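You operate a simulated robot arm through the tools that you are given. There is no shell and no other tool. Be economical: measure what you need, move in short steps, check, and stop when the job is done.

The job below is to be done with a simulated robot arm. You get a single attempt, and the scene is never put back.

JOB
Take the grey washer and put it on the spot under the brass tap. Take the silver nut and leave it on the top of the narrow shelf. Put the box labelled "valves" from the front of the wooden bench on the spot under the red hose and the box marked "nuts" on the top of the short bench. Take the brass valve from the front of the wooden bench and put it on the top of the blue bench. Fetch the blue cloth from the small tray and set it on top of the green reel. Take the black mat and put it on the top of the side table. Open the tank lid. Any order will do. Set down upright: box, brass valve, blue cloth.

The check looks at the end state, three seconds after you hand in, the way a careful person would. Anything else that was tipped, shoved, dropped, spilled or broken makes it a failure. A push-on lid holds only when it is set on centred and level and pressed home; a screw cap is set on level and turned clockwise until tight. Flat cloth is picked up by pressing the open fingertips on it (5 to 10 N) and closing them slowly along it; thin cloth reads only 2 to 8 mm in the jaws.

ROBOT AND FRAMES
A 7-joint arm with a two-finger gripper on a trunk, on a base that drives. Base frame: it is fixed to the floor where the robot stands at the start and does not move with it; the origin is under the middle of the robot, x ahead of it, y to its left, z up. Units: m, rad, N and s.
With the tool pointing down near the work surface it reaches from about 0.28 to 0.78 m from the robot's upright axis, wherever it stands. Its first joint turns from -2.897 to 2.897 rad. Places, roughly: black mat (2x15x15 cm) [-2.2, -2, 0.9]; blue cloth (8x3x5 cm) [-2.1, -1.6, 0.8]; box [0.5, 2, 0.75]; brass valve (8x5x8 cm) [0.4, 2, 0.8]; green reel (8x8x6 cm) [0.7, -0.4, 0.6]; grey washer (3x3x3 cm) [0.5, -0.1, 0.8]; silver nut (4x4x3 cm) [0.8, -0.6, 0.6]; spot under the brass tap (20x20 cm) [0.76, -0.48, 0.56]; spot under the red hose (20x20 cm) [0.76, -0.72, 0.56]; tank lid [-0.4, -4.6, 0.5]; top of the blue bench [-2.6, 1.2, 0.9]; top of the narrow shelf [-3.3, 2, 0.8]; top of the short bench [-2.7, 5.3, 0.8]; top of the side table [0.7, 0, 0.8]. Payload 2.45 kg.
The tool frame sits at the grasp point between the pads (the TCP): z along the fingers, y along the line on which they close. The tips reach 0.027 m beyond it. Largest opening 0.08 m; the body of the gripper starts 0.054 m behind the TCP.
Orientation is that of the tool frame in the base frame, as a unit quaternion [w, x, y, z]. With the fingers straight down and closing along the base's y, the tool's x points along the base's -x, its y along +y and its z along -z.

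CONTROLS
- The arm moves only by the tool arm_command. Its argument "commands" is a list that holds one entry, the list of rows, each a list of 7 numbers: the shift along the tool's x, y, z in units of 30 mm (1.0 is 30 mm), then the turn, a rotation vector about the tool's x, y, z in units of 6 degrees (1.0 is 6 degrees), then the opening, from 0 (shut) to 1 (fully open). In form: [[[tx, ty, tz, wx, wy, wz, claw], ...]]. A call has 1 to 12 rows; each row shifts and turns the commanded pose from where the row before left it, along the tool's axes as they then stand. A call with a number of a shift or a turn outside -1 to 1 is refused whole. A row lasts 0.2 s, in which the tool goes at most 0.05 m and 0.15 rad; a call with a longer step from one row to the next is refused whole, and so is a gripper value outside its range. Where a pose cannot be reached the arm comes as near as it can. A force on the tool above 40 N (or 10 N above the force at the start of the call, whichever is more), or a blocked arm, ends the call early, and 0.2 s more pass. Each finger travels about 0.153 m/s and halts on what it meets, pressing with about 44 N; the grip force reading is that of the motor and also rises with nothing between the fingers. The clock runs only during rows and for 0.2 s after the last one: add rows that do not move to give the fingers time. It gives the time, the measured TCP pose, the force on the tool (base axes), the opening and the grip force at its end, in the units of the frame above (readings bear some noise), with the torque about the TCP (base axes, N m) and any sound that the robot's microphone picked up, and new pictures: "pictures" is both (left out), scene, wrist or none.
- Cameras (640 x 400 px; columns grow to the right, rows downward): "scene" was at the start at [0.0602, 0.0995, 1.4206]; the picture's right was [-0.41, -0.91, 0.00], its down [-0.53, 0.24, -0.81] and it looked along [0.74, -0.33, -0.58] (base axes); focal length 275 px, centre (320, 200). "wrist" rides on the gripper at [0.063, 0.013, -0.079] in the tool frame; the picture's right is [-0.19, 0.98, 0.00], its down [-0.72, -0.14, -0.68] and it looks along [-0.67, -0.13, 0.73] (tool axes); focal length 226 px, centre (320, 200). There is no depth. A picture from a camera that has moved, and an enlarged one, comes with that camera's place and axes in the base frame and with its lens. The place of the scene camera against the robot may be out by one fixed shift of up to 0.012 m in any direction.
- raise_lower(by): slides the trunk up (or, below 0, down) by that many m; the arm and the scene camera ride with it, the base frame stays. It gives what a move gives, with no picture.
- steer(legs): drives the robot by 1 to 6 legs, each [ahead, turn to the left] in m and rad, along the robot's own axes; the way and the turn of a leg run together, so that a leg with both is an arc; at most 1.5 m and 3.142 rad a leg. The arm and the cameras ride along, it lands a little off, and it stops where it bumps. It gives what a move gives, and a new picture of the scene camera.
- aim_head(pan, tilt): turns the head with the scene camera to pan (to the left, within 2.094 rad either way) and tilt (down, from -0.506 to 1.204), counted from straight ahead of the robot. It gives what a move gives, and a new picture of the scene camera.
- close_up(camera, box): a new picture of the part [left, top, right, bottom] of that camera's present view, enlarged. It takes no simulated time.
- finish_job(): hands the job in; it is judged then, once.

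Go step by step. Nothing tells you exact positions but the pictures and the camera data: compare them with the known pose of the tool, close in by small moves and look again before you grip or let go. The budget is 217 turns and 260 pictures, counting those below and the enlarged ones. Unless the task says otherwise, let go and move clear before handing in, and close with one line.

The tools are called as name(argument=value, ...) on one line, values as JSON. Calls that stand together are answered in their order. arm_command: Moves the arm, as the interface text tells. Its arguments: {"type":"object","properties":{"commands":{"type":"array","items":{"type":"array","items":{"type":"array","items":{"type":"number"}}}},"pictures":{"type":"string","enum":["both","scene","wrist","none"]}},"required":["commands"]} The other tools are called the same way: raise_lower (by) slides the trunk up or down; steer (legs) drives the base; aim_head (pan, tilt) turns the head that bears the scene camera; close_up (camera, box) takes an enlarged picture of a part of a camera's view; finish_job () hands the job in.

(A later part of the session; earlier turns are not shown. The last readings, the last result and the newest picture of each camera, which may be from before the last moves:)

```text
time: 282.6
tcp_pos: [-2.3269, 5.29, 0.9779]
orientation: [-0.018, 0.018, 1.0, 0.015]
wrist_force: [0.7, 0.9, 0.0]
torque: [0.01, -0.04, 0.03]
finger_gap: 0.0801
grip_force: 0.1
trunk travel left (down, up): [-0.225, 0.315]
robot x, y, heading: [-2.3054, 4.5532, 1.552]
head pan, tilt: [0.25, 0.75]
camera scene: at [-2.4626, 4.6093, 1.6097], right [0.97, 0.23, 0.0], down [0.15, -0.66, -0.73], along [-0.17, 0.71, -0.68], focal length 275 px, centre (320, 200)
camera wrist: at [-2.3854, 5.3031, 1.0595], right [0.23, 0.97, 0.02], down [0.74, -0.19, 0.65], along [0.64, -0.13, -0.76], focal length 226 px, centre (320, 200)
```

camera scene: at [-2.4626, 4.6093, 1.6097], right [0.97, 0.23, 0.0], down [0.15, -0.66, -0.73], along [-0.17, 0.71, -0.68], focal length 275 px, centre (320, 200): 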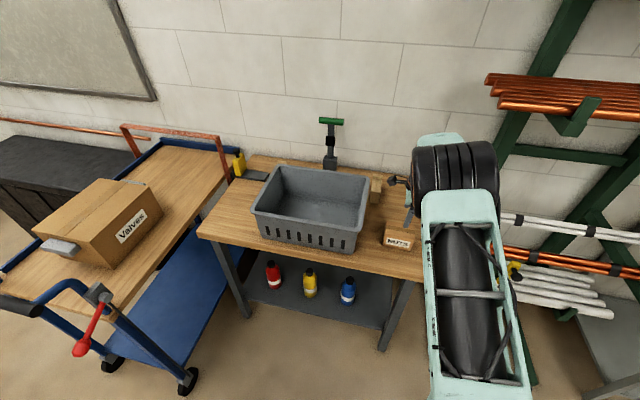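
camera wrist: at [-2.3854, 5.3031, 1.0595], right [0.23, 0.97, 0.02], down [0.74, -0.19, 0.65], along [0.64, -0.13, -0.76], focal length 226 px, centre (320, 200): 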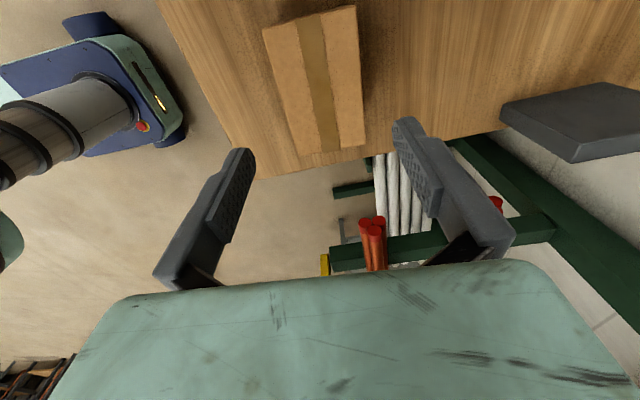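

NUTS box stands safely. I tuck, reverse and drive back for the VALVES box.

arm_command(commands=[[[0, -0.6, -0.8, 0, 0, 0, 1], [0, -0.9, -0.8, 0, 0, 0, 1], [0, -0.9, -0.8, 0, 0, 0, 1], [0, -0.9, 0, 0, 0, 0, 1], [0, -0.9, 0, 0, 0, 0, 1], [0, -0.9, 0, 0, 0, 0, 1], [0, 0, 0, 0, 0, 0, 1]]], pictures="none")

steer(legs=[[-0.6, 0], [0, -2.43], [1.4, 0], [1.25, 0], [0, 0.878]])

aim_head(pan=0.0, tilt=0.65)

```text
time: 284.2
tcp_pos: [-2.3284, 5.1357, 1.0462]
orientation: [-0.019, 0.019, 1.0, 0.015]
wrist_force: [0.5, 0.0, -0.4]
torque: [0.0, 0.02, -0.01]
finger_gap: 0.0801
grip_force: 0.1
trunk travel left (down, up): [-0.225, 0.315]
robot x, y, heading: [-2.3032, 4.5489, 1.55]
head pan, tilt: [0.25, 0.75]
```

```text
time: 308.4
tcp_pos: [-0.0876, 1.866, 1.047]
orientation: [-0.003, 0.727, 0.687, 0.023]
wrist_force: [-0.3, 0.8, 0.1]
torque: [-0.02, 0.02, 0.03]
finger_gap: 0.0803
grip_force: 0.1
trunk travel left (down, up): [-0.225, 0.315]
robot x, y, heading: [-0.6705, 1.8497, -0.037]
head pan, tilt: [0.25, 0.75]
camera scene: at [-0.6068, 2.0048, 1.6097], right [0.21, -0.98, 0.0], down [-0.67, -0.14, -0.73], along [0.71, 0.15, -0.68], focal length 275 px, centre (320, 200)
```

scene: 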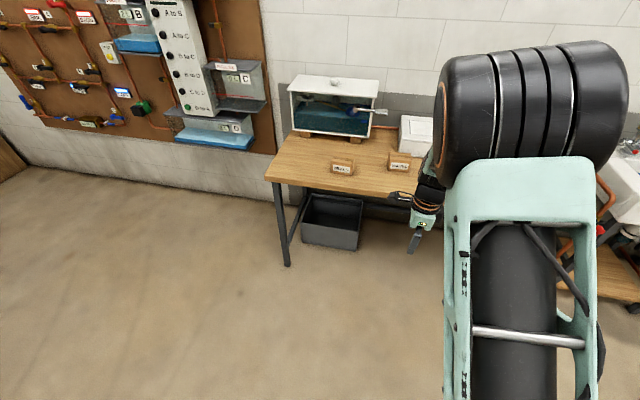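

```text
time: 309.2
tcp_pos: [-0.0885, 1.8672, 1.046]
orientation: [-0.002, 0.727, 0.687, 0.023]
wrist_force: [0.4, -0.2, -0.8]
torque: [-0.03, -0.01, -0.02]
finger_gap: 0.0802
grip_force: 0.1
trunk travel left (down, up): [-0.225, 0.315]
robot x, y, heading: [-0.674, 1.8503, -0.039]
head pan, tilt: [0.0, 0.649]
camera scene: at [-0.601, 1.9841, 1.6183], right [-0.04, -1.0, 0.0], down [-0.6, 0.02, -0.8], along [0.8, -0.03, -0.61], focal length 275 px, centre (320, 200)
```

scene: 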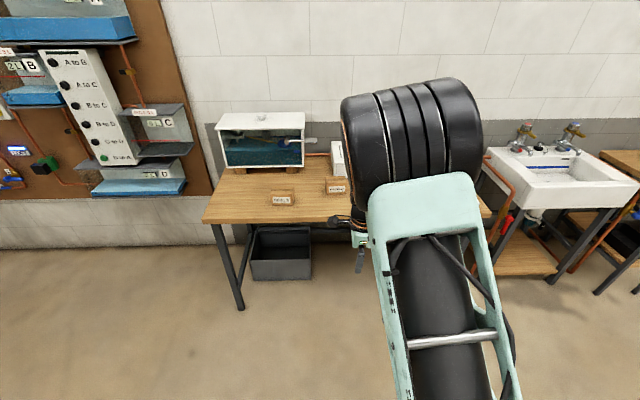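

steer(legs=[[0, 0.06], [0.48, 0]])

arm_command(commands=[[[0, 0.5, 0.2, 0, 0, 0, 1], [0, 0.5, 0, 0, 0, 0, 1], [0, 0, 0, 0, 0, 0, 1]]])

```text
time: 312.5
tcp_pos: [0.393, 1.9141, 1.0454]
orientation: [-0.002, 0.705, 0.709, 0.022]
wrist_force: [0.4, 0.0, 0.1]
torque: [0.0, 0.02, 0.01]
finger_gap: 0.0802
grip_force: 0.0
trunk travel left (down, up): [-0.225, 0.315]
robot x, y, heading: [-0.188, 1.8616, 0.018]
head pan, tilt: [0.0, 0.649]
camera scene: at [-0.126, 1.9991, 1.6183], right [0.02, -1.0, 0.0], down [-0.61, -0.01, -0.8], along [0.8, 0.02, -0.61], focal length 275 px, centre (320, 200)
```

scene: 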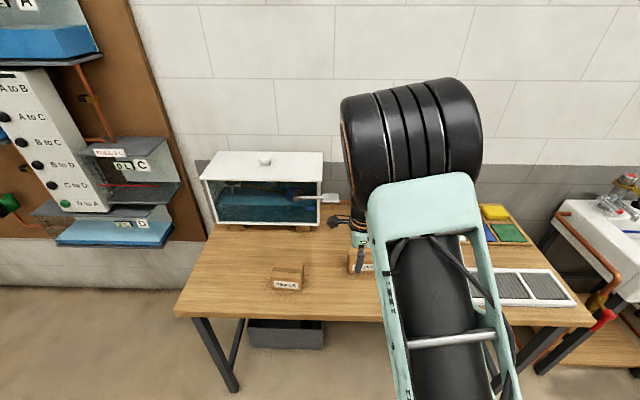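

```text
time: 313.3
tcp_pos: [0.4239, 1.9129, 1.0402]
orientation: [-0.003, 0.705, 0.709, 0.024]
wrist_force: [0.0, -0.1, -0.3]
torque: [0.01, 0.0, 0.01]
finger_gap: 0.0802
grip_force: 0.0
trunk travel left (down, up): [-0.225, 0.315]
robot x, y, heading: [-0.1907, 1.8665, 0.028]
head pan, tilt: [0.0, 0.649]
camera scene: at [-0.1266, 1.9991, 1.6184], right [0.02, -1.0, 0.0], down [-0.6, -0.01, -0.8], along [0.8, 0.02, -0.6], focal length 275 px, centre (320, 200)
camera wrist: at [0.434, 1.9737, 1.1223], right [0.98, -0.19, 0.02], down [-0.16, -0.74, 0.65], along [-0.11, -0.64, -0.76], focal length 226 px, centre (320, 200)
```

scene: 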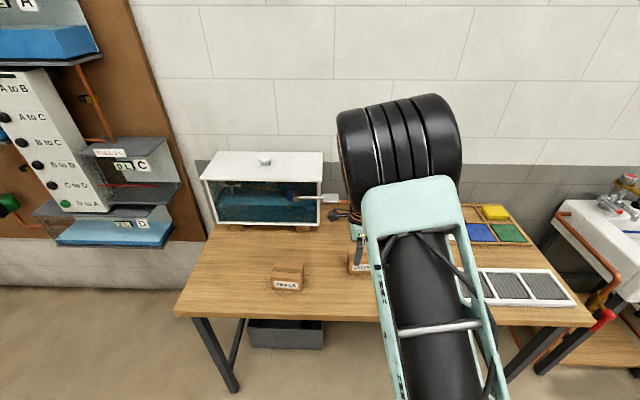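
wrist: 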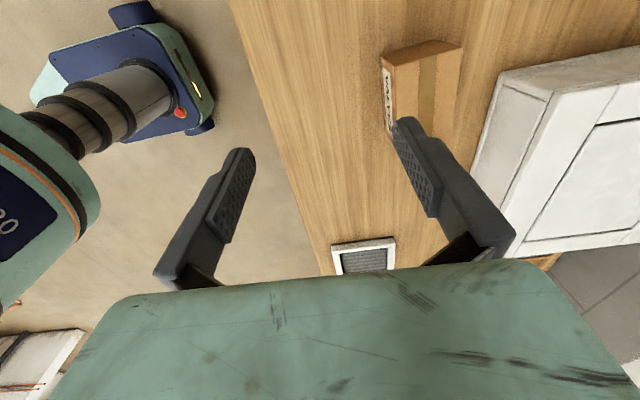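

VALVES box about x 0.506…0.575, y 1.81…1.913. I move above it.

arm_command(commands=[[[-0.34, 0.78, 0.5, 0, 0, 0, 1], [-0.34, 0.78, 0.5, 0, 0, 0, 1], [-0.34, 0.78, 0.5, 0, 0, 0, 1], [-0.34, 0.78, 0.5, 0, 0, 0, 1], [-0.34, 0.75, 0.5, 0, 0, 0, 1], [0, 0, 0.4, 0, 0, 0, 1], [0, 0, 0, 0, 0, 0, 1]]], pictures="wrist")

```text
time: 314.9
tcp_pos: [0.5434, 1.8672, 0.9553]
orientation: [-0.003, 0.705, 0.709, 0.022]
wrist_force: [-0.1, 0.5, 0.5]
torque: [-0.03, 0.02, 0.01]
finger_gap: 0.0803
grip_force: 0.0
trunk travel left (down, up): [-0.225, 0.315]
robot x, y, heading: [-0.1893, 1.8659, 0.021]
head pan, tilt: [0.0, 0.649]
camera wrist: at [0.552, 1.9275, 1.0364], right [0.98, -0.19, 0.02], down [-0.16, -0.74, 0.65], along [-0.11, -0.64, -0.76], focal length 226 px, centre (320, 200)
```

wrist: 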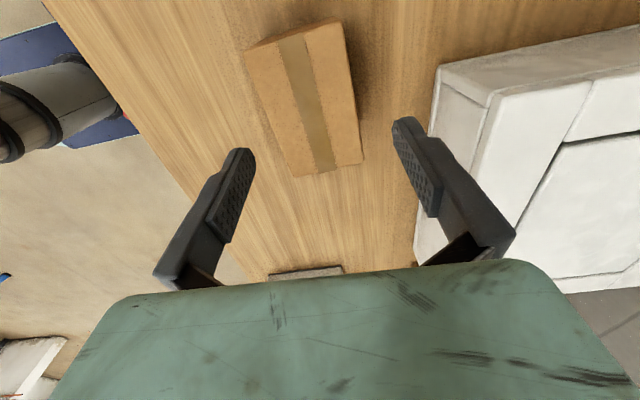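

arm_command(commands=[[[-0.13, -0.35, 0.7, 0, 0, 0, 1], [0, 0, 0.9, 0, 0, 0, 1], [-0.05, 0, 0.8, 0, 0, 0, 1], [-0.05, 0, 0.6, 0, 0, 0, 1], [0, 0, 0.5, 0, 0, 0, 1], [0, 0, 0.33, 0, 0, 0, 1], [0, 0, 0, 0, 0, 0, 1]]], pictures="wrist")

```text
time: 316.5
tcp_pos: [0.5343, 1.8638, 0.8409]
orientation: [-0.002, 0.705, 0.709, 0.023]
wrist_force: [-0.5, 0.0, 0.1]
torque: [-0.02, 0.03, 0.0]
finger_gap: 0.08
grip_force: 0.1
trunk travel left (down, up): [-0.225, 0.315]
robot x, y, heading: [-0.1872, 1.864, 0.024]
head pan, tilt: [0.0, 0.649]
camera wrist: at [0.5446, 1.9236, 0.9218], right [0.98, -0.19, 0.02], down [-0.16, -0.74, 0.65], along [-0.11, -0.64, -0.76], focal length 226 px, centre (320, 200)
```

wrist: 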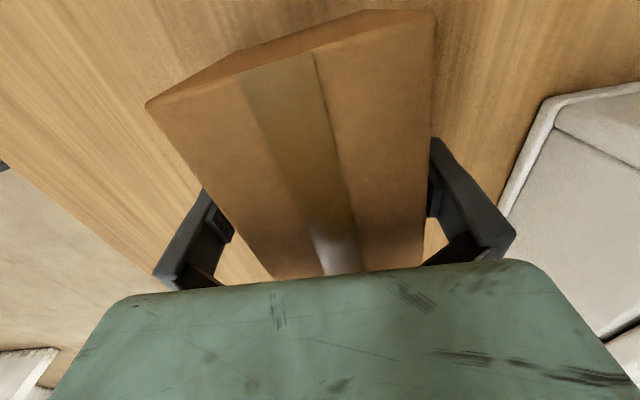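

No contact force; I close and lift.

arm_command(commands=[[[0, 0, 0, 0, 0, 0, 0], [0, 0, 0, 0, 0, 0, 0], [0, 0, 0, 0, 0, 0, 0], [0, 0, -0.4, 0, 0, 0, 0], [0, 0, -0.9, 0, 0, 0, 0], [0, 0, -0.9, 0, 0, 0, 0], [0, 0, -0.9, 0, 0, 0, 0], [0, 0, -0.9, 0, 0, 0, 0], [0, 0, -0.9, 0, 0, 0, 0], [0, -0.8, -0.9, 0, 0, 0, 0], [0, 0, 0, 0, 0, 0, 0]]])

```text
time: 318.9
tcp_pos: [0.5054, 1.8575, 1.0135]
orientation: [-0.004, 0.705, 0.709, 0.023]
wrist_force: [0.3, -0.3, -2.6]
torque: [0.0, -0.04, 0.02]
finger_gap: 0.065
grip_force: 43.5
trunk travel left (down, up): [-0.225, 0.315]
robot x, y, heading: [-0.1893, 1.8624, 0.024]
head pan, tilt: [0.0, 0.649]
camera scene: at [-0.1263, 1.9991, 1.6183], right [0.02, -1.0, 0.0], down [-0.6, -0.01, -0.8], along [0.8, 0.02, -0.61], focal length 275 px, centre (320, 200)
camera wrist: at [0.515, 1.9176, 1.0949], right [0.98, -0.19, 0.02], down [-0.16, -0.74, 0.65], along [-0.11, -0.64, -0.76], focal length 226 px, centre (320, 200)
```

scene: 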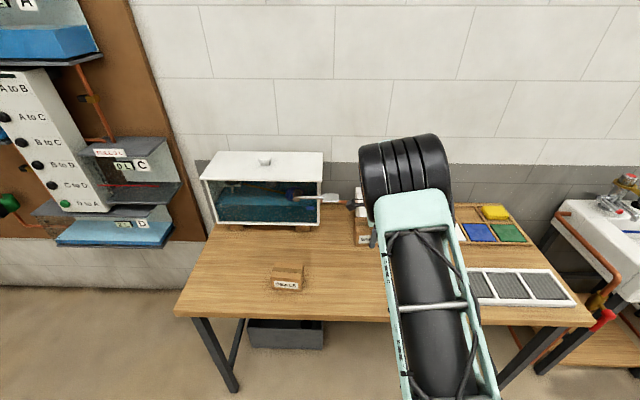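
wrist: 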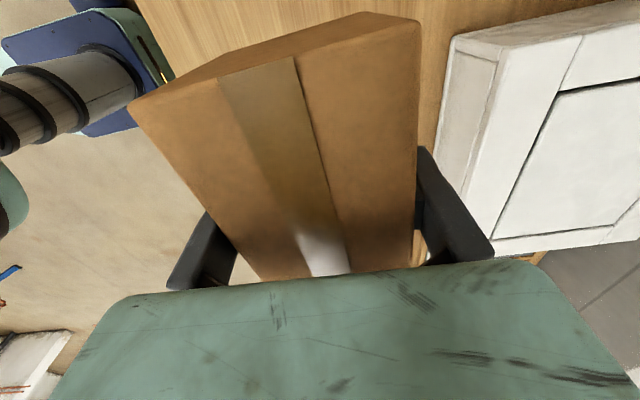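

VALVES box held. I reverse, tuck, and drive to in front of the low bench.

steer(legs=[[-0.6, 0]])

arm_command(commands=[[[0, -0.9, 0, 0, 0, 0, 0], [0, -0.9, 0, 0, 0, 0, 0], [0, -0.9, 0, 0, 0, 0, 0], [0, -0.9, 0, 0, 0, 0, 0], [0, -0.9, 0, 0, 0, 0, 0], [0, 0, 0, 0, 0, 0, 0]]], pictures="none")

steer(legs=[[0, -1.48], [1.3, 0], [1.28, 0], [0, 1.46]])

raise_lower(by=-0.2)

aim_head(pan=0.0, tilt=0.5)

```text
time: 322.2
tcp_pos: [-0.093, 1.8472, 1.0147]
orientation: [-0.003, 0.701, 0.712, 0.023]
wrist_force: [-0.6, 0.1, -2.8]
torque: [-0.04, -0.02, -0.02]
finger_gap: 0.0647
grip_force: 43.6
trunk travel left (down, up): [-0.225, 0.315]
robot x, y, heading: [-0.791, 1.8428, 0.034]
head pan, tilt: [0.0, 0.649]
camera scene: at [-0.7263, 1.9826, 1.6184], right [0.03, -1.0, 0.0], down [-0.6, -0.02, -0.8], along [0.8, 0.03, -0.6], focal length 275 px, centre (320, 200)
```

scene: 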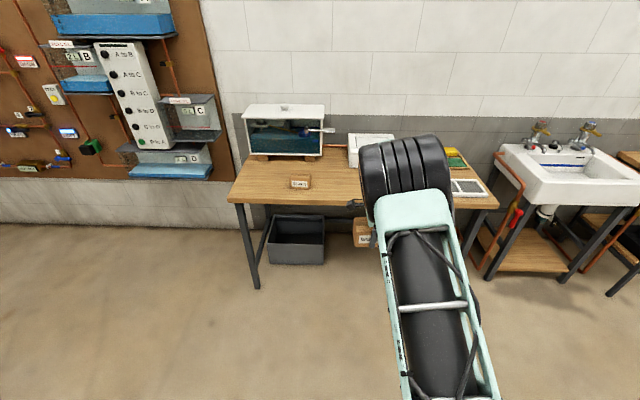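

```text
time: 323.6
tcp_pos: [-0.2269, 1.8479, 1.0094]
orientation: [-0.003, 0.701, 0.713, 0.023]
wrist_force: [-0.9, -0.9, -2.3]
torque: [0.0, -0.03, 0.02]
finger_gap: 0.0649
grip_force: 44.2
trunk travel left (down, up): [-0.225, 0.315]
robot x, y, heading: [-0.7905, 1.8432, 0.028]
head pan, tilt: [0.0, 0.649]
```

```text
time: 343.7
tcp_pos: [0.1554, -0.7284, 1.0103]
orientation: [-0.004, 0.701, 0.713, 0.022]
wrist_force: [0.0, -0.1, -2.8]
torque: [-0.05, 0.0, 0.01]
finger_gap: 0.0645
grip_force: 44.2
trunk travel left (down, up): [-0.225, 0.315]
robot x, y, heading: [-0.4074, -0.7317, 0.039]
head pan, tilt: [0.0, 0.649]
camera scene: at [-0.345, -0.5942, 1.6183], right [0.04, -1.0, 0.0], down [-0.6, -0.02, -0.8], along [0.8, 0.03, -0.6], focal length 275 px, centre (320, 200)
```

scene: 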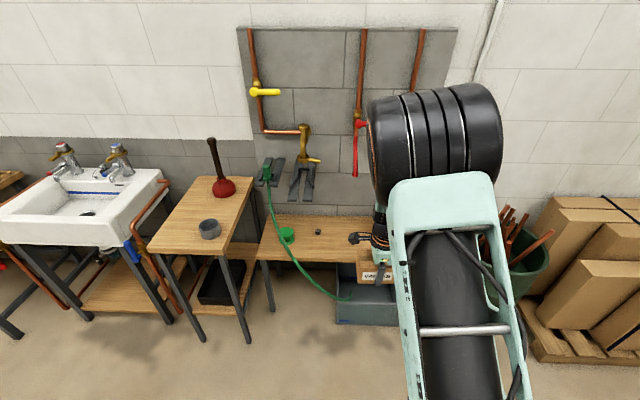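

```text
time: 345.9
tcp_pos: [0.1545, -0.7289, 0.8094]
orientation: [-0.003, 0.701, 0.713, 0.023]
wrist_force: [-1.0, -0.3, -2.8]
torque: [0.0, -0.02, -0.02]
finger_gap: 0.0644
grip_force: 44.0
trunk travel left (down, up): [-0.025, 0.515]
robot x, y, heading: [-0.4077, -0.7258, 0.037]
head pan, tilt: [0.0, 0.649]
```

```text
time: 346.6
tcp_pos: [0.1539, -0.7291, 0.8099]
orientation: [-0.004, 0.701, 0.713, 0.023]
wrist_force: [-0.3, -0.4, -3.2]
torque: [-0.02, -0.03, -0.01]
finger_gap: 0.0645
grip_force: 43.9
trunk travel left (down, up): [-0.025, 0.515]
robot x, y, heading: [-0.4091, -0.7318, 0.036]
head pan, tilt: [0.0, 0.499]
camera scene: at [-0.3409, -0.5941, 1.4317], right [0.04, -1.0, 0.0], down [-0.48, -0.02, -0.88], along [0.88, 0.03, -0.48], focal length 275 px, centre (320, 200)
```

scene: 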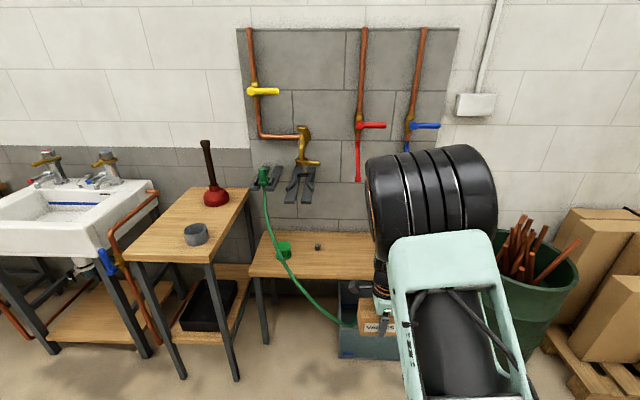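

Red hose end is at about z 0.94 over the spot, so I'll go in low from the front. I drive up to the bench.

steer(legs=[[0, -0.037], [0.37, 0]])

arm_command(commands=[[[0, 0, 0.9, 0, 0, 0, 0], [0, 0, 0.9, 0, 0, 0, 0], [0, 0, 0.9, 0, 0, 0, 0], [0, 0, 0.9, 0, 0, 0, 0], [0, 0, 0.9, 0, 0, 0, 0], [0, 0, 0, 0, 0, 0, 0]]])

```text
time: 349.4
tcp_pos: [0.5306, -0.7445, 0.8092]
orientation: [-0.003, 0.711, 0.703, 0.022]
wrist_force: [-0.3, 0.1, -0.9]
torque: [0.03, 0.04, 0.02]
finger_gap: 0.0645
grip_force: 43.7
trunk travel left (down, up): [-0.025, 0.515]
robot x, y, heading: [-0.033, -0.7313, 0.003]
head pan, tilt: [0.0, 0.499]
camera scene: at [0.0396, -0.5954, 1.4317], right [0.01, -1.0, 0.0], down [-0.48, 0.0, -0.88], along [0.88, 0.0, -0.48], focal length 275 px, centre (320, 200)
```

scene: 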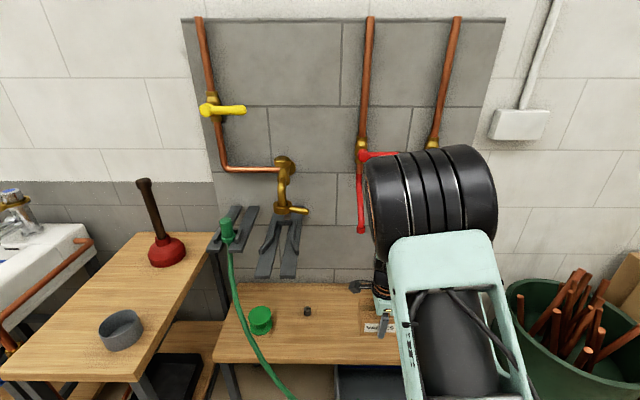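

```text
time: 350.8
tcp_pos: [0.5328, -0.7413, 0.6746]
orientation: [-0.003, 0.711, 0.703, 0.023]
wrist_force: [0.5, -0.5, -2.0]
torque: [-0.01, 0.03, 0.01]
finger_gap: 0.0646
grip_force: 43.9
trunk travel left (down, up): [-0.025, 0.515]
robot x, y, heading: [-0.0333, -0.7288, 0.007]
head pan, tilt: [0.0, 0.499]
camera scene: at [0.0399, -0.5954, 1.4317], right [0.01, -1.0, 0.0], down [-0.48, 0.0, -0.88], along [0.88, 0.0, -0.48], focal length 275 px, centre (320, 200)
camera wrist: at [0.5447, -0.6813, 0.7559], right [0.98, -0.21, 0.02], down [-0.17, -0.74, 0.65], along [-0.12, -0.64, -0.76], focal length 226 px, centre (320, 200)
```

scene: 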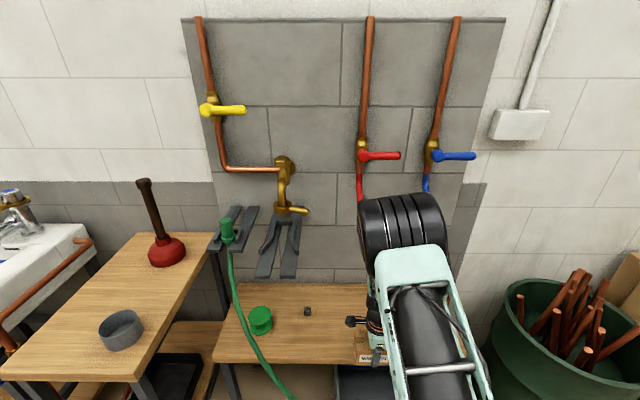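
wrist: 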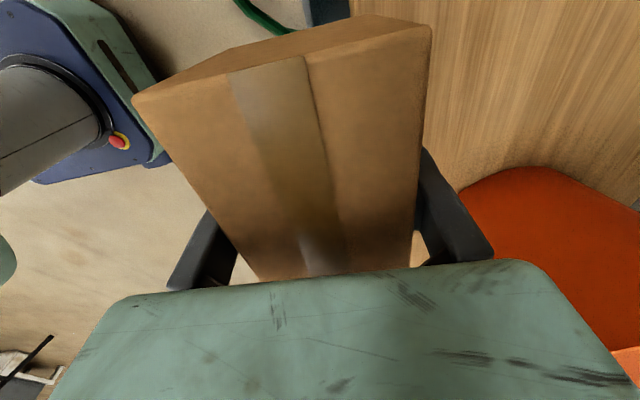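

arm_command(commands=[[[0, 0, 0.6, 0, 0, 0, 0], [0, 0, 0.7, 0, 0, 0, 0], [0.2, 0.9, 0, 0, 0, 0, 0], [0.2, 0.9, 0, 0, 0, 0, 0], [0.2, 0.9, 0, 0, 0, 0, 0], [0, 0.9, 0, 0, 0, 0, 0], [0, 0, 0, 0, 0, 0, 0]]])

close_up(camera="scene", box=[240, 130, 500, 380])

```text
time: 352.4
tcp_pos: [0.6436, -0.7229, 0.6382]
orientation: [-0.003, 0.712, 0.702, 0.023]
wrist_force: [-1.0, -1.1, -2.3]
torque: [-0.05, -0.04, 0.03]
finger_gap: 0.0644
grip_force: 43.9
trunk travel left (down, up): [-0.025, 0.515]
robot x, y, heading: [-0.0287, -0.7314, 0.006]
head pan, tilt: [0.0, 0.499]
camera scene: at [0.0399, -0.5954, 1.4317], right [0.01, -1.0, 0.0], down [-0.48, 0.0, -0.88], along [0.88, 0.0, -0.48], focal length 275 px, centre (320, 200)
camera wrist: at [0.6548, -0.6621, 0.7192], right [0.98, -0.21, 0.02], down [-0.17, -0.74, 0.65], along [-0.12, -0.64, -0.76], focal length 226 px, centre (320, 200)
```

scene: 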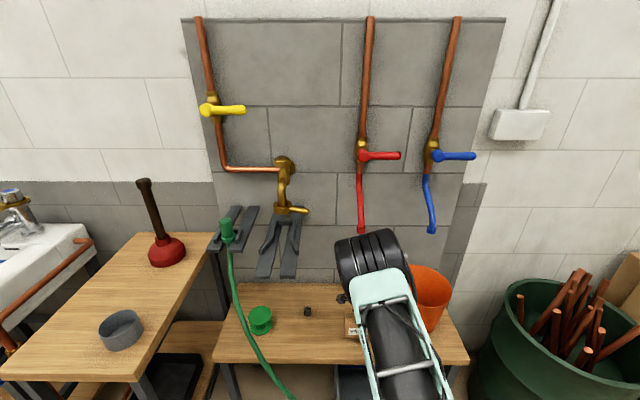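
wrist: 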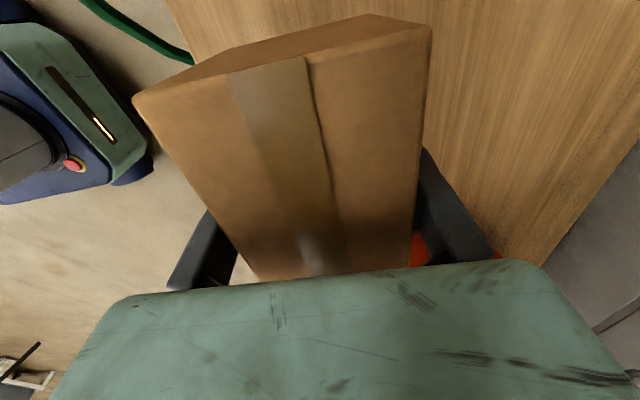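

```text
1.60 times, centred on (370, 255) of scene
camera zoom: at [0.0399, -0.5954, 1.4317], right [0.01, -1.0, 0.0], down [-0.48, 0.0, -0.88], along [0.88, 0.0, -0.48], focal length 440 px, centre (240, 112)
```

zoom: 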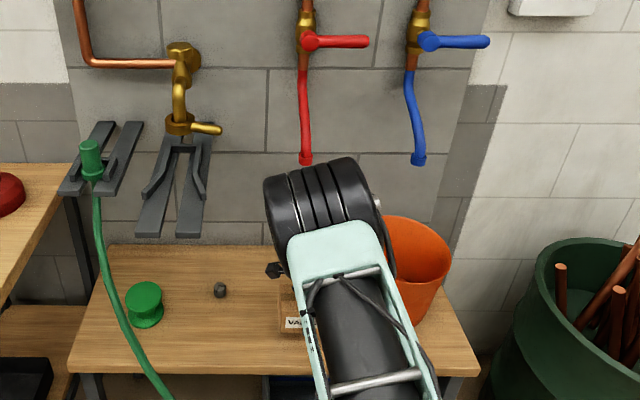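

Clear. I lower slightly to z≈0.617 and continue forward to x≈0.72.

arm_command(commands=[[[0, 0, 0.7, 0, 0, 0, 0], [0, 0.85, 0, 0, 0, 0, 0], [0, 0.85, 0.05, 0, 0, 0, 0], [0, 0.85, 0.05, 0, 0, 0, 0], [0, 0, 0, 0, 0, 0, 0]]])

close_up(camera="scene", box=[240, 130, 500, 380])

```text
time: 353.6
tcp_pos: [0.7227, -0.7235, 0.6174]
orientation: [-0.002, 0.711, 0.703, 0.023]
wrist_force: [0.4, 0.5, -3.1]
torque: [-0.01, -0.03, 0.02]
finger_gap: 0.0646
grip_force: 44.1
trunk travel left (down, up): [-0.025, 0.515]
robot x, y, heading: [-0.031, -0.729, 0.007]
head pan, tilt: [0.0, 0.499]
camera scene: at [0.04, -0.5954, 1.4317], right [0.01, -1.0, 0.0], down [-0.48, 0.0, -0.88], along [0.88, 0.0, -0.48], focal length 275 px, centre (320, 200)
camera wrist: at [0.7341, -0.6628, 0.698], right [0.98, -0.21, 0.02], down [-0.17, -0.74, 0.65], along [-0.12, -0.64, -0.76], focal length 226 px, centre (320, 200)
```

scene: 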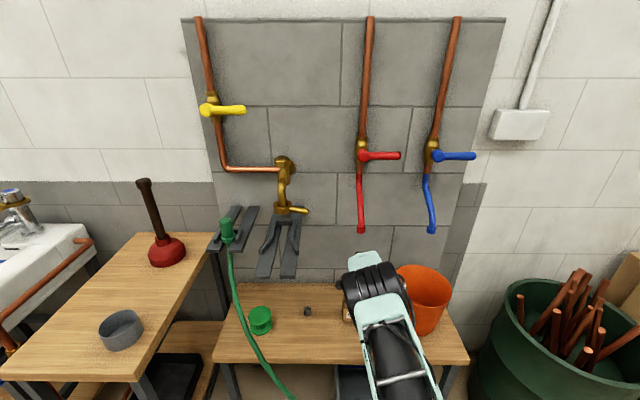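
wrist: 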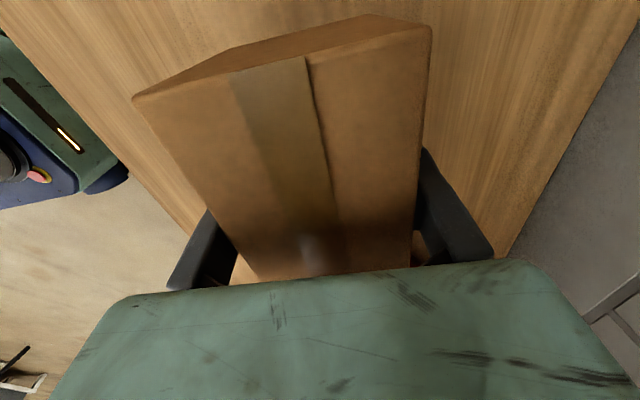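

```text
1.60 times, centred on (370, 255) of scene
camera zoom: at [0.04, -0.5954, 1.4317], right [0.01, -1.0, 0.0], down [-0.48, 0.0, -0.88], along [0.88, 0.0, -0.48], focal length 440 px, centre (240, 112)
```

zoom: 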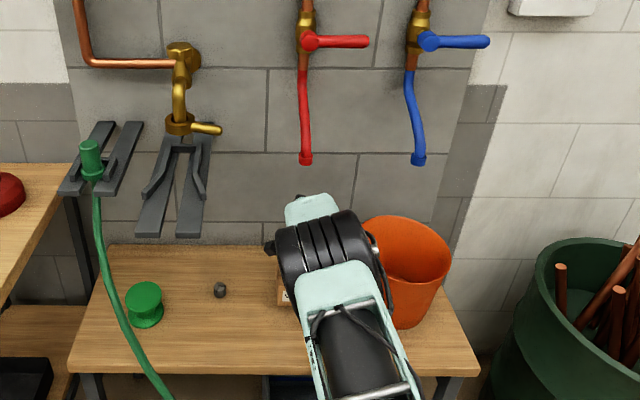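

Well under the hose. A final 2 cm forward, then down to contact.

arm_command(commands=[[[0, 0.6, 0.1, 0, 0, 0, 0], [0, 0, 0, 0, 0, 0, 0], [0, 0, 0.2, 0, 0, 0, 0], [0, 0, 0, 0, 0, 0, 0]]], pictures="none")

arm_command(commands=[[[0, 0, 0.12, 0, 0, 0, 0], [0, 0, 0, 0, 0, 0, 0], [0, 0, 0.1, 0, 0, 0, 0], [0, 0, 0, 0, 0, 0, 0]]], pictures="none")

arm_command(commands=[[[0, 0, 0.1, 0, 0, 0, 0], [0, 0, 0, 0, 0, 0, 0], [0, 0, 0.1, 0, 0, 0, 0], [0, 0, 0, 0, 0, 0, 0]]], pictures="wrist")

```text
time: 354.6
tcp_pos: [0.7391, -0.7222, 0.6097]
orientation: [-0.003, 0.711, 0.702, 0.023]
wrist_force: [-0.1, -0.1, -1.7]
torque: [-0.02, 0.02, -0.01]
finger_gap: 0.0644
grip_force: 43.5
trunk travel left (down, up): [-0.025, 0.515]
robot x, y, heading: [-0.031, -0.7276, 0.005]
head pan, tilt: [0.0, 0.499]
```

```text
time: 355.6
tcp_pos: [0.7397, -0.7212, 0.6031]
orientation: [-0.003, 0.711, 0.703, 0.023]
wrist_force: [0.1, 0.3, -2.6]
torque: [-0.01, 0.0, -0.01]
finger_gap: 0.0643
grip_force: 44.0
trunk travel left (down, up): [-0.025, 0.515]
robot x, y, heading: [-0.034, -0.73, 0.006]
head pan, tilt: [0.0, 0.499]
```

```text
time: 356.6
tcp_pos: [0.7407, -0.7223, 0.5965]
orientation: [-0.004, 0.711, 0.703, 0.023]
wrist_force: [0.0, 1.1, -2.8]
torque: [-0.04, -0.02, 0.01]
finger_gap: 0.0644
grip_force: 43.9
trunk travel left (down, up): [-0.025, 0.515]
robot x, y, heading: [-0.0285, -0.7297, 0.009]
head pan, tilt: [0.0, 0.499]
camera wrist: at [0.7512, -0.6621, 0.6779], right [0.98, -0.21, 0.02], down [-0.17, -0.74, 0.65], along [-0.12, -0.64, -0.76], focal length 226 px, centre (320, 200)
```

wrist: 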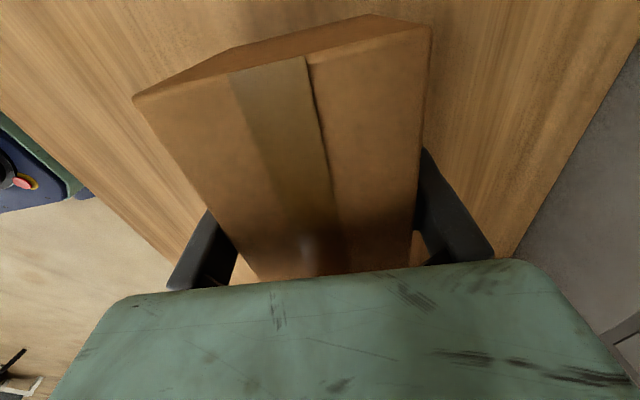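

arm_command(commands=[[[0, 0, 0.1, 0, 0, 0, 0], [0, 0, 0, 0, 0, 0, 0], [0, 0, 0.1, 0, 0, 0, 0], [0, 0, 0, 0, 0, 0, 0]]], pictures="none")

arm_command(commands=[[[0, 0, 0.1, 0, 0, 0, 0], [0, 0, 0, 0, 0, 0, 0], [0, 0, 0.1, 0, 0, 0, 0], [0, 0, 0, 0, 0, 0, 0]]], pictures="none")

arm_command(commands=[[[0, 0, 0.1, 0, 0, 0, 0], [0, 0, 0, 0, 0, 0, 0], [0, 0, 0.1, 0, 0, 0, 0], [0, 0, 0, 0, 0, 0, 0]]], pictures="none")

```text
time: 357.6
tcp_pos: [0.7407, -0.7215, 0.5902]
orientation: [-0.003, 0.711, 0.702, 0.023]
wrist_force: [0.5, -0.4, -2.7]
torque: [-0.03, 0.02, -0.02]
finger_gap: 0.0644
grip_force: 44.2
trunk travel left (down, up): [-0.025, 0.515]
robot x, y, heading: [-0.0294, -0.7255, 0.009]
head pan, tilt: [0.0, 0.499]
```

```text
time: 358.6
tcp_pos: [0.7419, -0.7214, 0.59]
orientation: [0.001, 0.711, 0.703, 0.025]
wrist_force: [-0.5, 0.3, 15.2]
torque: [0.17, 0.56, 0.11]
finger_gap: 0.0644
grip_force: 44.1
trunk travel left (down, up): [-0.025, 0.515]
robot x, y, heading: [-0.0322, -0.7305, 0.005]
head pan, tilt: [0.0, 0.499]
stopped in row 4: the force on the tool passed its limit at 41 N (the readings are from after the stop); the commanded pose is now the measured one
```

```text
time: 359.3
tcp_pos: [0.744, -0.7212, 0.5902]
orientation: [0.003, 0.71, 0.703, 0.027]
wrist_force: [-1.5, -0.5, 16.1]
torque: [0.07, 0.67, 0.03]
finger_gap: 0.0643
grip_force: 44.3
trunk travel left (down, up): [-0.025, 0.515]
robot x, y, heading: [-0.0297, -0.7305, 0.004]
head pan, tilt: [0.0, 0.499]
stopped in row 3: the force on the tool passed its limit at 43 N (the readings are from after the stop); the commanded pose is now the measured one
```

Seated. I open, lift just enough to clear the box top (staying under the hose), and back out.

arm_command(commands=[[[0, 0, -0.04, 0, 0, 0, 0], [0, 0, 0, 0, 0, 0, 0.9], [0, 0, 0, 0, 0, 0, 1], [0, 0, 0, 0, 0, 0, 1], [0, 0, -0.4, 0, 0, 0, 1], [0, 0, -0.6, 0, 0, 0, 1], [0, 0, -0.7, 0, 0, 0, 1], [0, 0, -0.45, 0, 0, 0, 1], [0, 0, 0, 0, 0, 0, 1]]])

```text
time: 361.3
tcp_pos: [0.7398, -0.7235, 0.6534]
orientation: [0.0, 0.711, 0.703, 0.026]
wrist_force: [0.2, -0.4, 0.0]
torque: [0.02, -0.02, -0.02]
finger_gap: 0.08
grip_force: 0.0
trunk travel left (down, up): [-0.025, 0.515]
robot x, y, heading: [-0.0294, -0.7342, 0.007]
head pan, tilt: [0.0, 0.499]
camera scene: at [0.0393, -0.5954, 1.4317], right [0.01, -1.0, 0.0], down [-0.48, 0.0, -0.88], along [0.88, 0.0, -0.48], focal length 275 px, centre (320, 200)
camera wrist: at [0.7514, -0.6633, 0.7347], right [0.98, -0.2, 0.03], down [-0.17, -0.74, 0.65], along [-0.11, -0.64, -0.76], focal length 226 px, centre (320, 200)
```

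scene: 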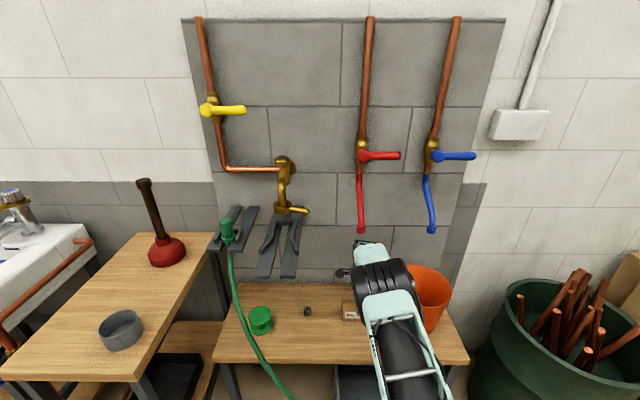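
wrist: 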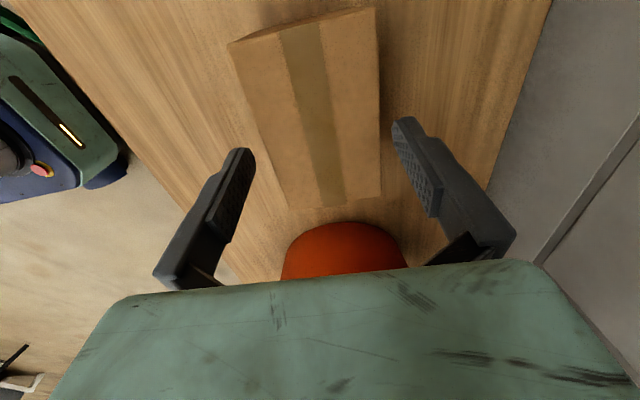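

arm_command(commands=[[[0, 0, -0.35, 0, 0, 0, 1], [0, -0.9, 0, 0, 0, 0, 1], [0, -0.9, 0, 0, 0, 0, 1], [0, -0.9, 0, 0, 0, 0, 1], [0, -0.9, 0, 0, 0, 0, 1], [0, -0.9, -0.3, 0, 0, 0, 1], [0, -0.9, -0.6, 0, 0, 0, 1], [0, -0.9, -0.8, 0, 0, 0, 1], [0, 0, -0.9, 0, 0, 0, 1], [0, 0, -0.9, 0, 0, 0, 1], [0, 0, 0, 0, 0, 0, 1]]], pictures="wrist")

steer(legs=[[-0.4, 0]])

```text
time: 363.7
tcp_pos: [0.5473, -0.7251, 0.7619]
orientation: [0.0, 0.711, 0.703, 0.025]
wrist_force: [1.0, -0.5, -0.3]
torque: [-0.01, -0.03, 0.02]
finger_gap: 0.0802
grip_force: 0.0
trunk travel left (down, up): [-0.025, 0.515]
robot x, y, heading: [-0.0293, -0.7311, 0.003]
head pan, tilt: [0.0, 0.499]
camera wrist: at [0.5575, -0.6656, 0.8434], right [0.98, -0.2, 0.03], down [-0.17, -0.74, 0.65], along [-0.11, -0.64, -0.76], focal length 226 px, centre (320, 200)
```

wrist: 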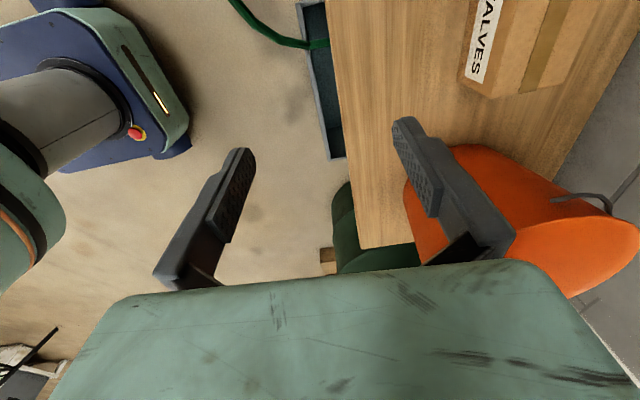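

```text
time: 366.2
tcp_pos: [0.1466, -0.7277, 0.7618]
orientation: [0.001, 0.71, 0.704, 0.025]
wrist_force: [1.1, -0.1, 0.1]
torque: [0.03, 0.03, 0.02]
finger_gap: 0.0801
grip_force: 0.1
trunk travel left (down, up): [-0.025, 0.515]
robot x, y, heading: [-0.4359, -0.7304, 0.007]
head pan, tilt: [0.0, 0.499]
camera scene: at [-0.3611, -0.5977, 1.4317], right [0.01, -1.0, 0.0], down [-0.48, 0.0, -0.88], along [0.88, 0.01, -0.48], focal length 275 px, centre (320, 200)
```

scene: 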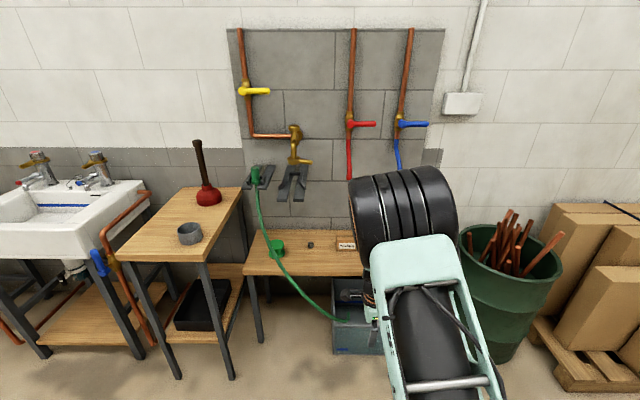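

VALVES box is in place. Now toward the small tray with the blue cloth; I turn and look.

steer(legs=[[-0.2, 0], [0, -2.66]])

aim_head(pan=0.25, tilt=0.35)

```text
time: 374.2
tcp_pos: [-1.1456, -1.0041, 0.7627]
orientation: [0.025, 0.851, -0.524, 0.005]
wrist_force: [0.2, 0.1, 0.4]
torque: [0.03, 0.01, -0.02]
finger_gap: 0.0799
grip_force: 0.0
trunk travel left (down, up): [-0.025, 0.515]
robot x, y, heading: [-0.6313, -0.7395, -2.658]
head pan, tilt: [0.0, 0.499]
camera scene: at [-0.6316, -0.8973, 1.4317], right [-0.46, 0.89, 0.0], down [0.42, 0.22, -0.88], along [-0.78, -0.41, -0.48], focal length 275 px, centre (320, 200)
```

scene: 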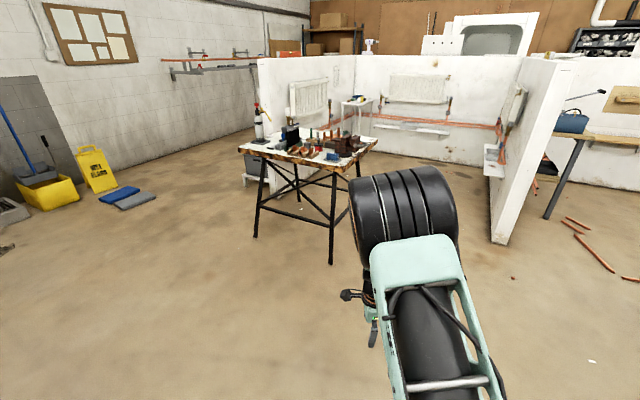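

```text
time: 375.0
tcp_pos: [-1.144, -1.0042, 0.7622]
orientation: [0.025, 0.851, -0.525, 0.005]
wrist_force: [-0.6, 0.9, -0.2]
torque: [-0.02, 0.02, -0.01]
finger_gap: 0.08
grip_force: 0.0
trunk travel left (down, up): [-0.025, 0.515]
robot x, y, heading: [-0.6299, -0.7327, -2.661]
head pan, tilt: [0.25, 0.351]
camera scene: at [-0.6203, -0.9173, 1.4454], right [-0.67, 0.74, 0.0], down [0.26, 0.23, -0.94], along [-0.7, -0.63, -0.34], focal length 275 px, centre (320, 200)
```

scene: 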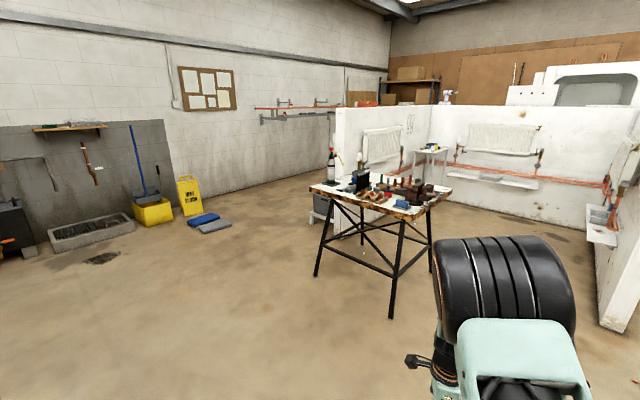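

close_up(camera="scene", box=[290, 130, 466, 240])

```text
3.64 times, centred on (378, 185) of scene
camera zoom: at [-0.6203, -0.9173, 1.4454], right [-0.67, 0.74, 0.0], down [0.26, 0.23, -0.94], along [-0.7, -0.63, -0.34], focal length 999 px, centre (109, 254)
```

zoom: 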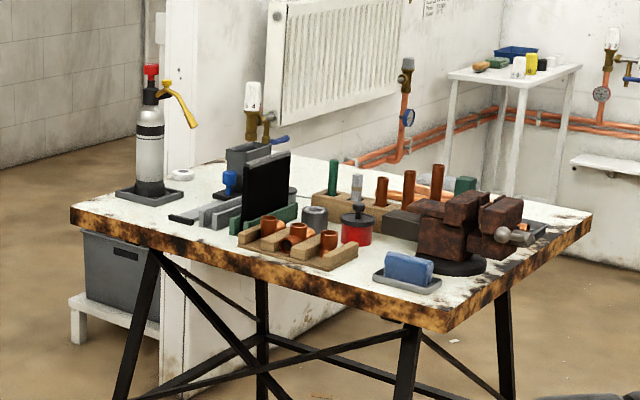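

The blue cloth is a folded block (8 cm along y) on a small tray at the near corner of the table, and the black mat stands upright in a rack. Placing the cloth on the reel will need a sideways-leaning hand (to stay under the forks and clear of the hose) with the camera on the right, so I raise, rotate the tool 180° and drive to the table.

raise_lower(by=0.22)

arm_command(commands=[[[0, 0, 0, 0, 0, -1, 1], [0, 0, 0, 0, 0, -1, 1], [0, 0, 0, 0, 0, -1, 1], [0, 0, 0, 0, 0, -1, 1], [0, 0, 0, 0, 0, -1, 1], [0, 0, 0, 0, 0, -1, 1], [0, 0, 0, 0, 0, -1, 1], [0, 0, 0, 0, 0, -1, 1], [0, 0, 0, 0, 0, -1, 1], [0, 0, 0, 0, 0, -1, 1], [0, 0, 0, 0, 0, -1, 1], [0, 0, 0, 0, 0, -1, 1]]], pictures="none")

arm_command(commands=[[[0, 0, 0, 0, 0, -1, 1], [0, 0, 0, 0, 0, -1, 1], [0, 0, 0, 0, 0, -1, 1], [0, 0, 0, 0, 0, -1, 1], [0, 0, 0, 0, 0, -1, 1], [0, 0, 0, 0, 0, -1, 1], [0, 0, 0, 0, 0, -1, 1], [0, 0, 0, 0, 0, -1, 1], [0, 0, 0, 0, 0, -1, 1], [0, 0, 0, 0, 0, -1, 1], [0, 0, 0, 0, 0, -1, 1], [0, 0, 0, 0, 0, -1, 1]]], pictures="none")

arm_command(commands=[[[0, 0, 0, 0, 0, -1, 1], [0, 0, 0, 0, 0, -1, 1], [0, 0, 0, 0, 0, -1, 1], [0, 0, 0, 0, 0, -1, 1], [0, 0, 0, 0, 0, -1, 1], [0, 0, 0, 0, 0, -1, 1], [0, 0, 0, 0, 0, 0, 1]]], pictures="wrist")

```text
time: 377.3
tcp_pos: [-1.1457, -1.0048, 0.9805]
orientation: [0.025, 0.851, -0.525, 0.006]
wrist_force: [-0.3, 1.2, -0.1]
torque: [-0.02, 0.03, 0.02]
finger_gap: 0.0797
grip_force: 0.0
trunk travel left (down, up): [-0.245, 0.295]
robot x, y, heading: [-0.6332, -0.7329, -2.658]
head pan, tilt: [0.25, 0.351]
```

```text
time: 379.9
tcp_pos: [-1.1448, -1.0035, 0.9821]
orientation: [0.024, 0.997, 0.077, -0.011]
wrist_force: [0.5, -0.4, 1.2]
torque: [-0.01, 0.0, 0.01]
finger_gap: 0.0799
grip_force: 0.1
trunk travel left (down, up): [-0.245, 0.295]
robot x, y, heading: [-0.6349, -0.7338, -2.664]
head pan, tilt: [0.25, 0.351]
```

```text
time: 382.5
tcp_pos: [-1.1452, -1.0039, 0.9811]
orientation: [0.013, 0.761, 0.648, -0.022]
wrist_force: [0.4, 0.2, 0.4]
torque: [-0.03, 0.0, 0.01]
finger_gap: 0.0799
grip_force: 0.1
trunk travel left (down, up): [-0.245, 0.295]
robot x, y, heading: [-0.6311, -0.7336, -2.655]
head pan, tilt: [0.25, 0.351]
```

```text
time: 384.1
tcp_pos: [-1.1451, -1.0048, 0.9816]
orientation: [0.005, 0.524, 0.851, -0.025]
wrist_force: [0.5, 0.7, -0.1]
torque: [-0.01, -0.01, -0.01]
finger_gap: 0.0799
grip_force: 0.2
trunk travel left (down, up): [-0.245, 0.295]
robot x, y, heading: [-0.631, -0.7357, -2.656]
head pan, tilt: [0.25, 0.351]
camera wrist: at [-1.161, -0.938, 1.0578], right [0.96, 0.27, -0.03], down [0.21, -0.67, 0.71], along [0.17, -0.69, -0.7], focal length 226 px, centre (320, 200)
```

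wrist: 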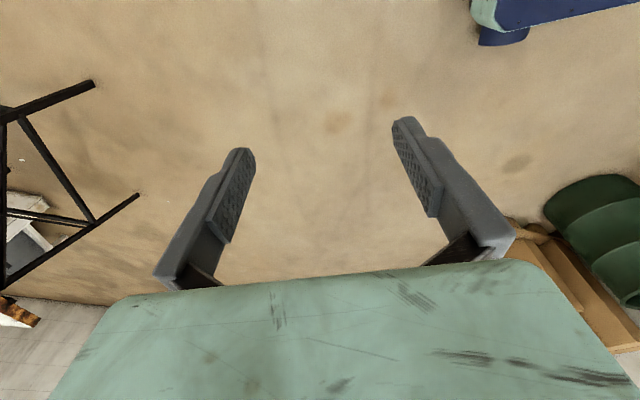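

steer(legs=[[0, 0.35], [1.12, 0], [0, -0.82]])

aim_head(pan=0.25, tilt=0.65)

```text
time: 393.2
tcp_pos: [-1.9676, -1.5878, 0.9807]
orientation: [0.0, 0.703, 0.711, -0.026]
wrist_force: [0.6, -0.1, -0.4]
torque: [0.0, 0.03, 0.0]
finger_gap: 0.08
grip_force: 0.0
trunk travel left (down, up): [-0.245, 0.295]
robot x, y, heading: [-1.3858, -1.5706, -3.11]
head pan, tilt: [0.25, 0.351]
camera scene: at [-1.4563, -1.7416, 1.6654], right [-0.27, 0.96, 0.0], down [0.33, 0.09, -0.94], along [-0.9, -0.26, -0.34], focal length 275 px, centre (320, 200)
```

scene: 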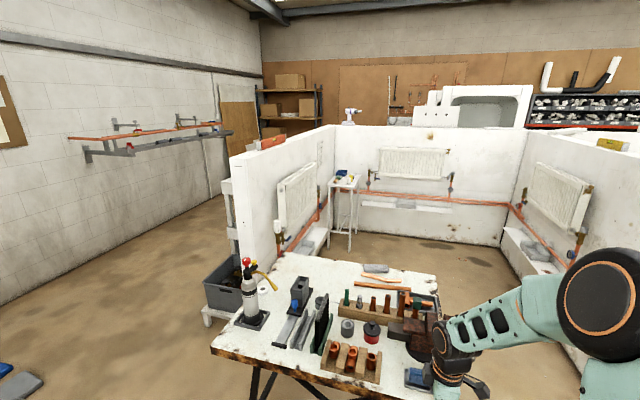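

```text
time: 394.0
tcp_pos: [-1.9685, -1.5874, 0.9811]
orientation: [-0.001, 0.703, 0.711, -0.026]
wrist_force: [-1.0, -0.4, -0.3]
torque: [0.03, 0.0, -0.01]
finger_gap: 0.08
grip_force: 0.2
trunk travel left (down, up): [-0.245, 0.295]
robot x, y, heading: [-1.391, -1.5722, -3.113]
head pan, tilt: [0.25, 0.649]
camera scene: at [-1.4503, -1.74, 1.6384], right [-0.27, 0.96, 0.0], down [0.58, 0.16, -0.8], along [-0.77, -0.22, -0.6], focal length 275 px, centre (320, 200)
```

scene: 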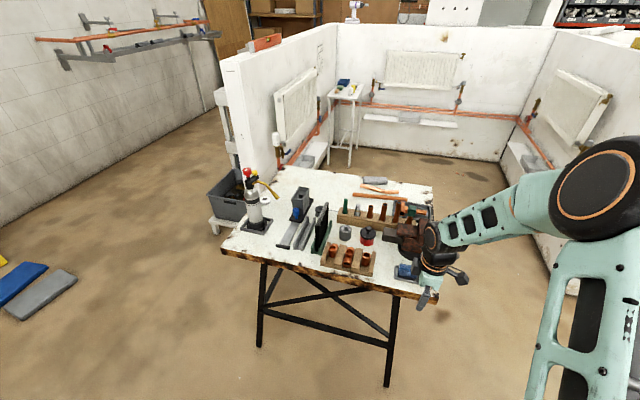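

close_up(camera="scene", box=[220, 160, 460, 310])

close_up(camera="wrist", box=[0, 0, 640, 400])

```text
2.67 times, centred on (340, 235) of scene
camera zoom: at [-1.4503, -1.74, 1.6384], right [-0.27, 0.96, 0.0], down [0.58, 0.16, -0.8], along [-0.77, -0.22, -0.6], focal length 733 px, centre (267, 107)
```

zoom: 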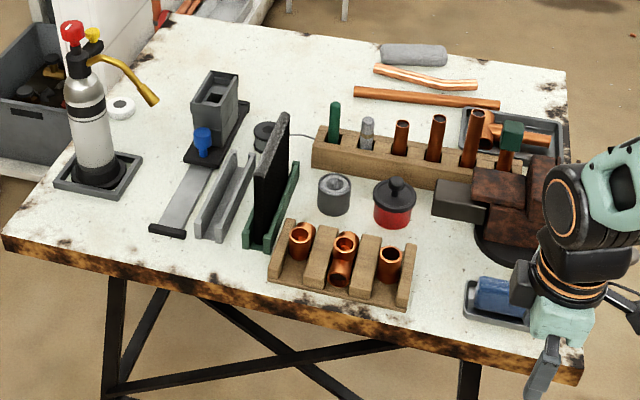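

```text
1.00 times, centred on (320, 200) of wrist (not enlarged: the box is as wide or as high as the picture)
camera zoom: at [-1.9533, -1.5224, 1.0578], right [0.98, -0.18, -0.03], down [-0.11, -0.69, 0.71], along [-0.15, -0.7, -0.7], focal length 226 px, centre (320, 200)
```

zoom: 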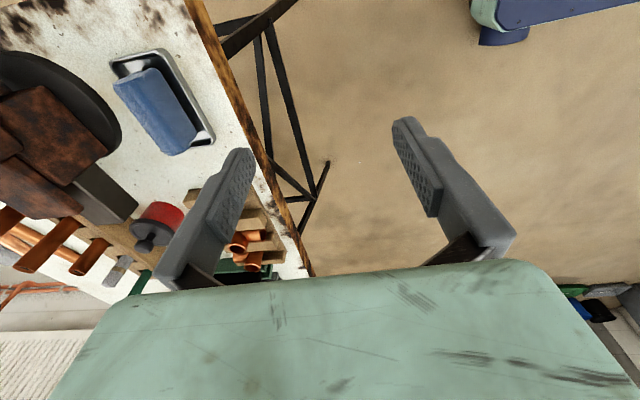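

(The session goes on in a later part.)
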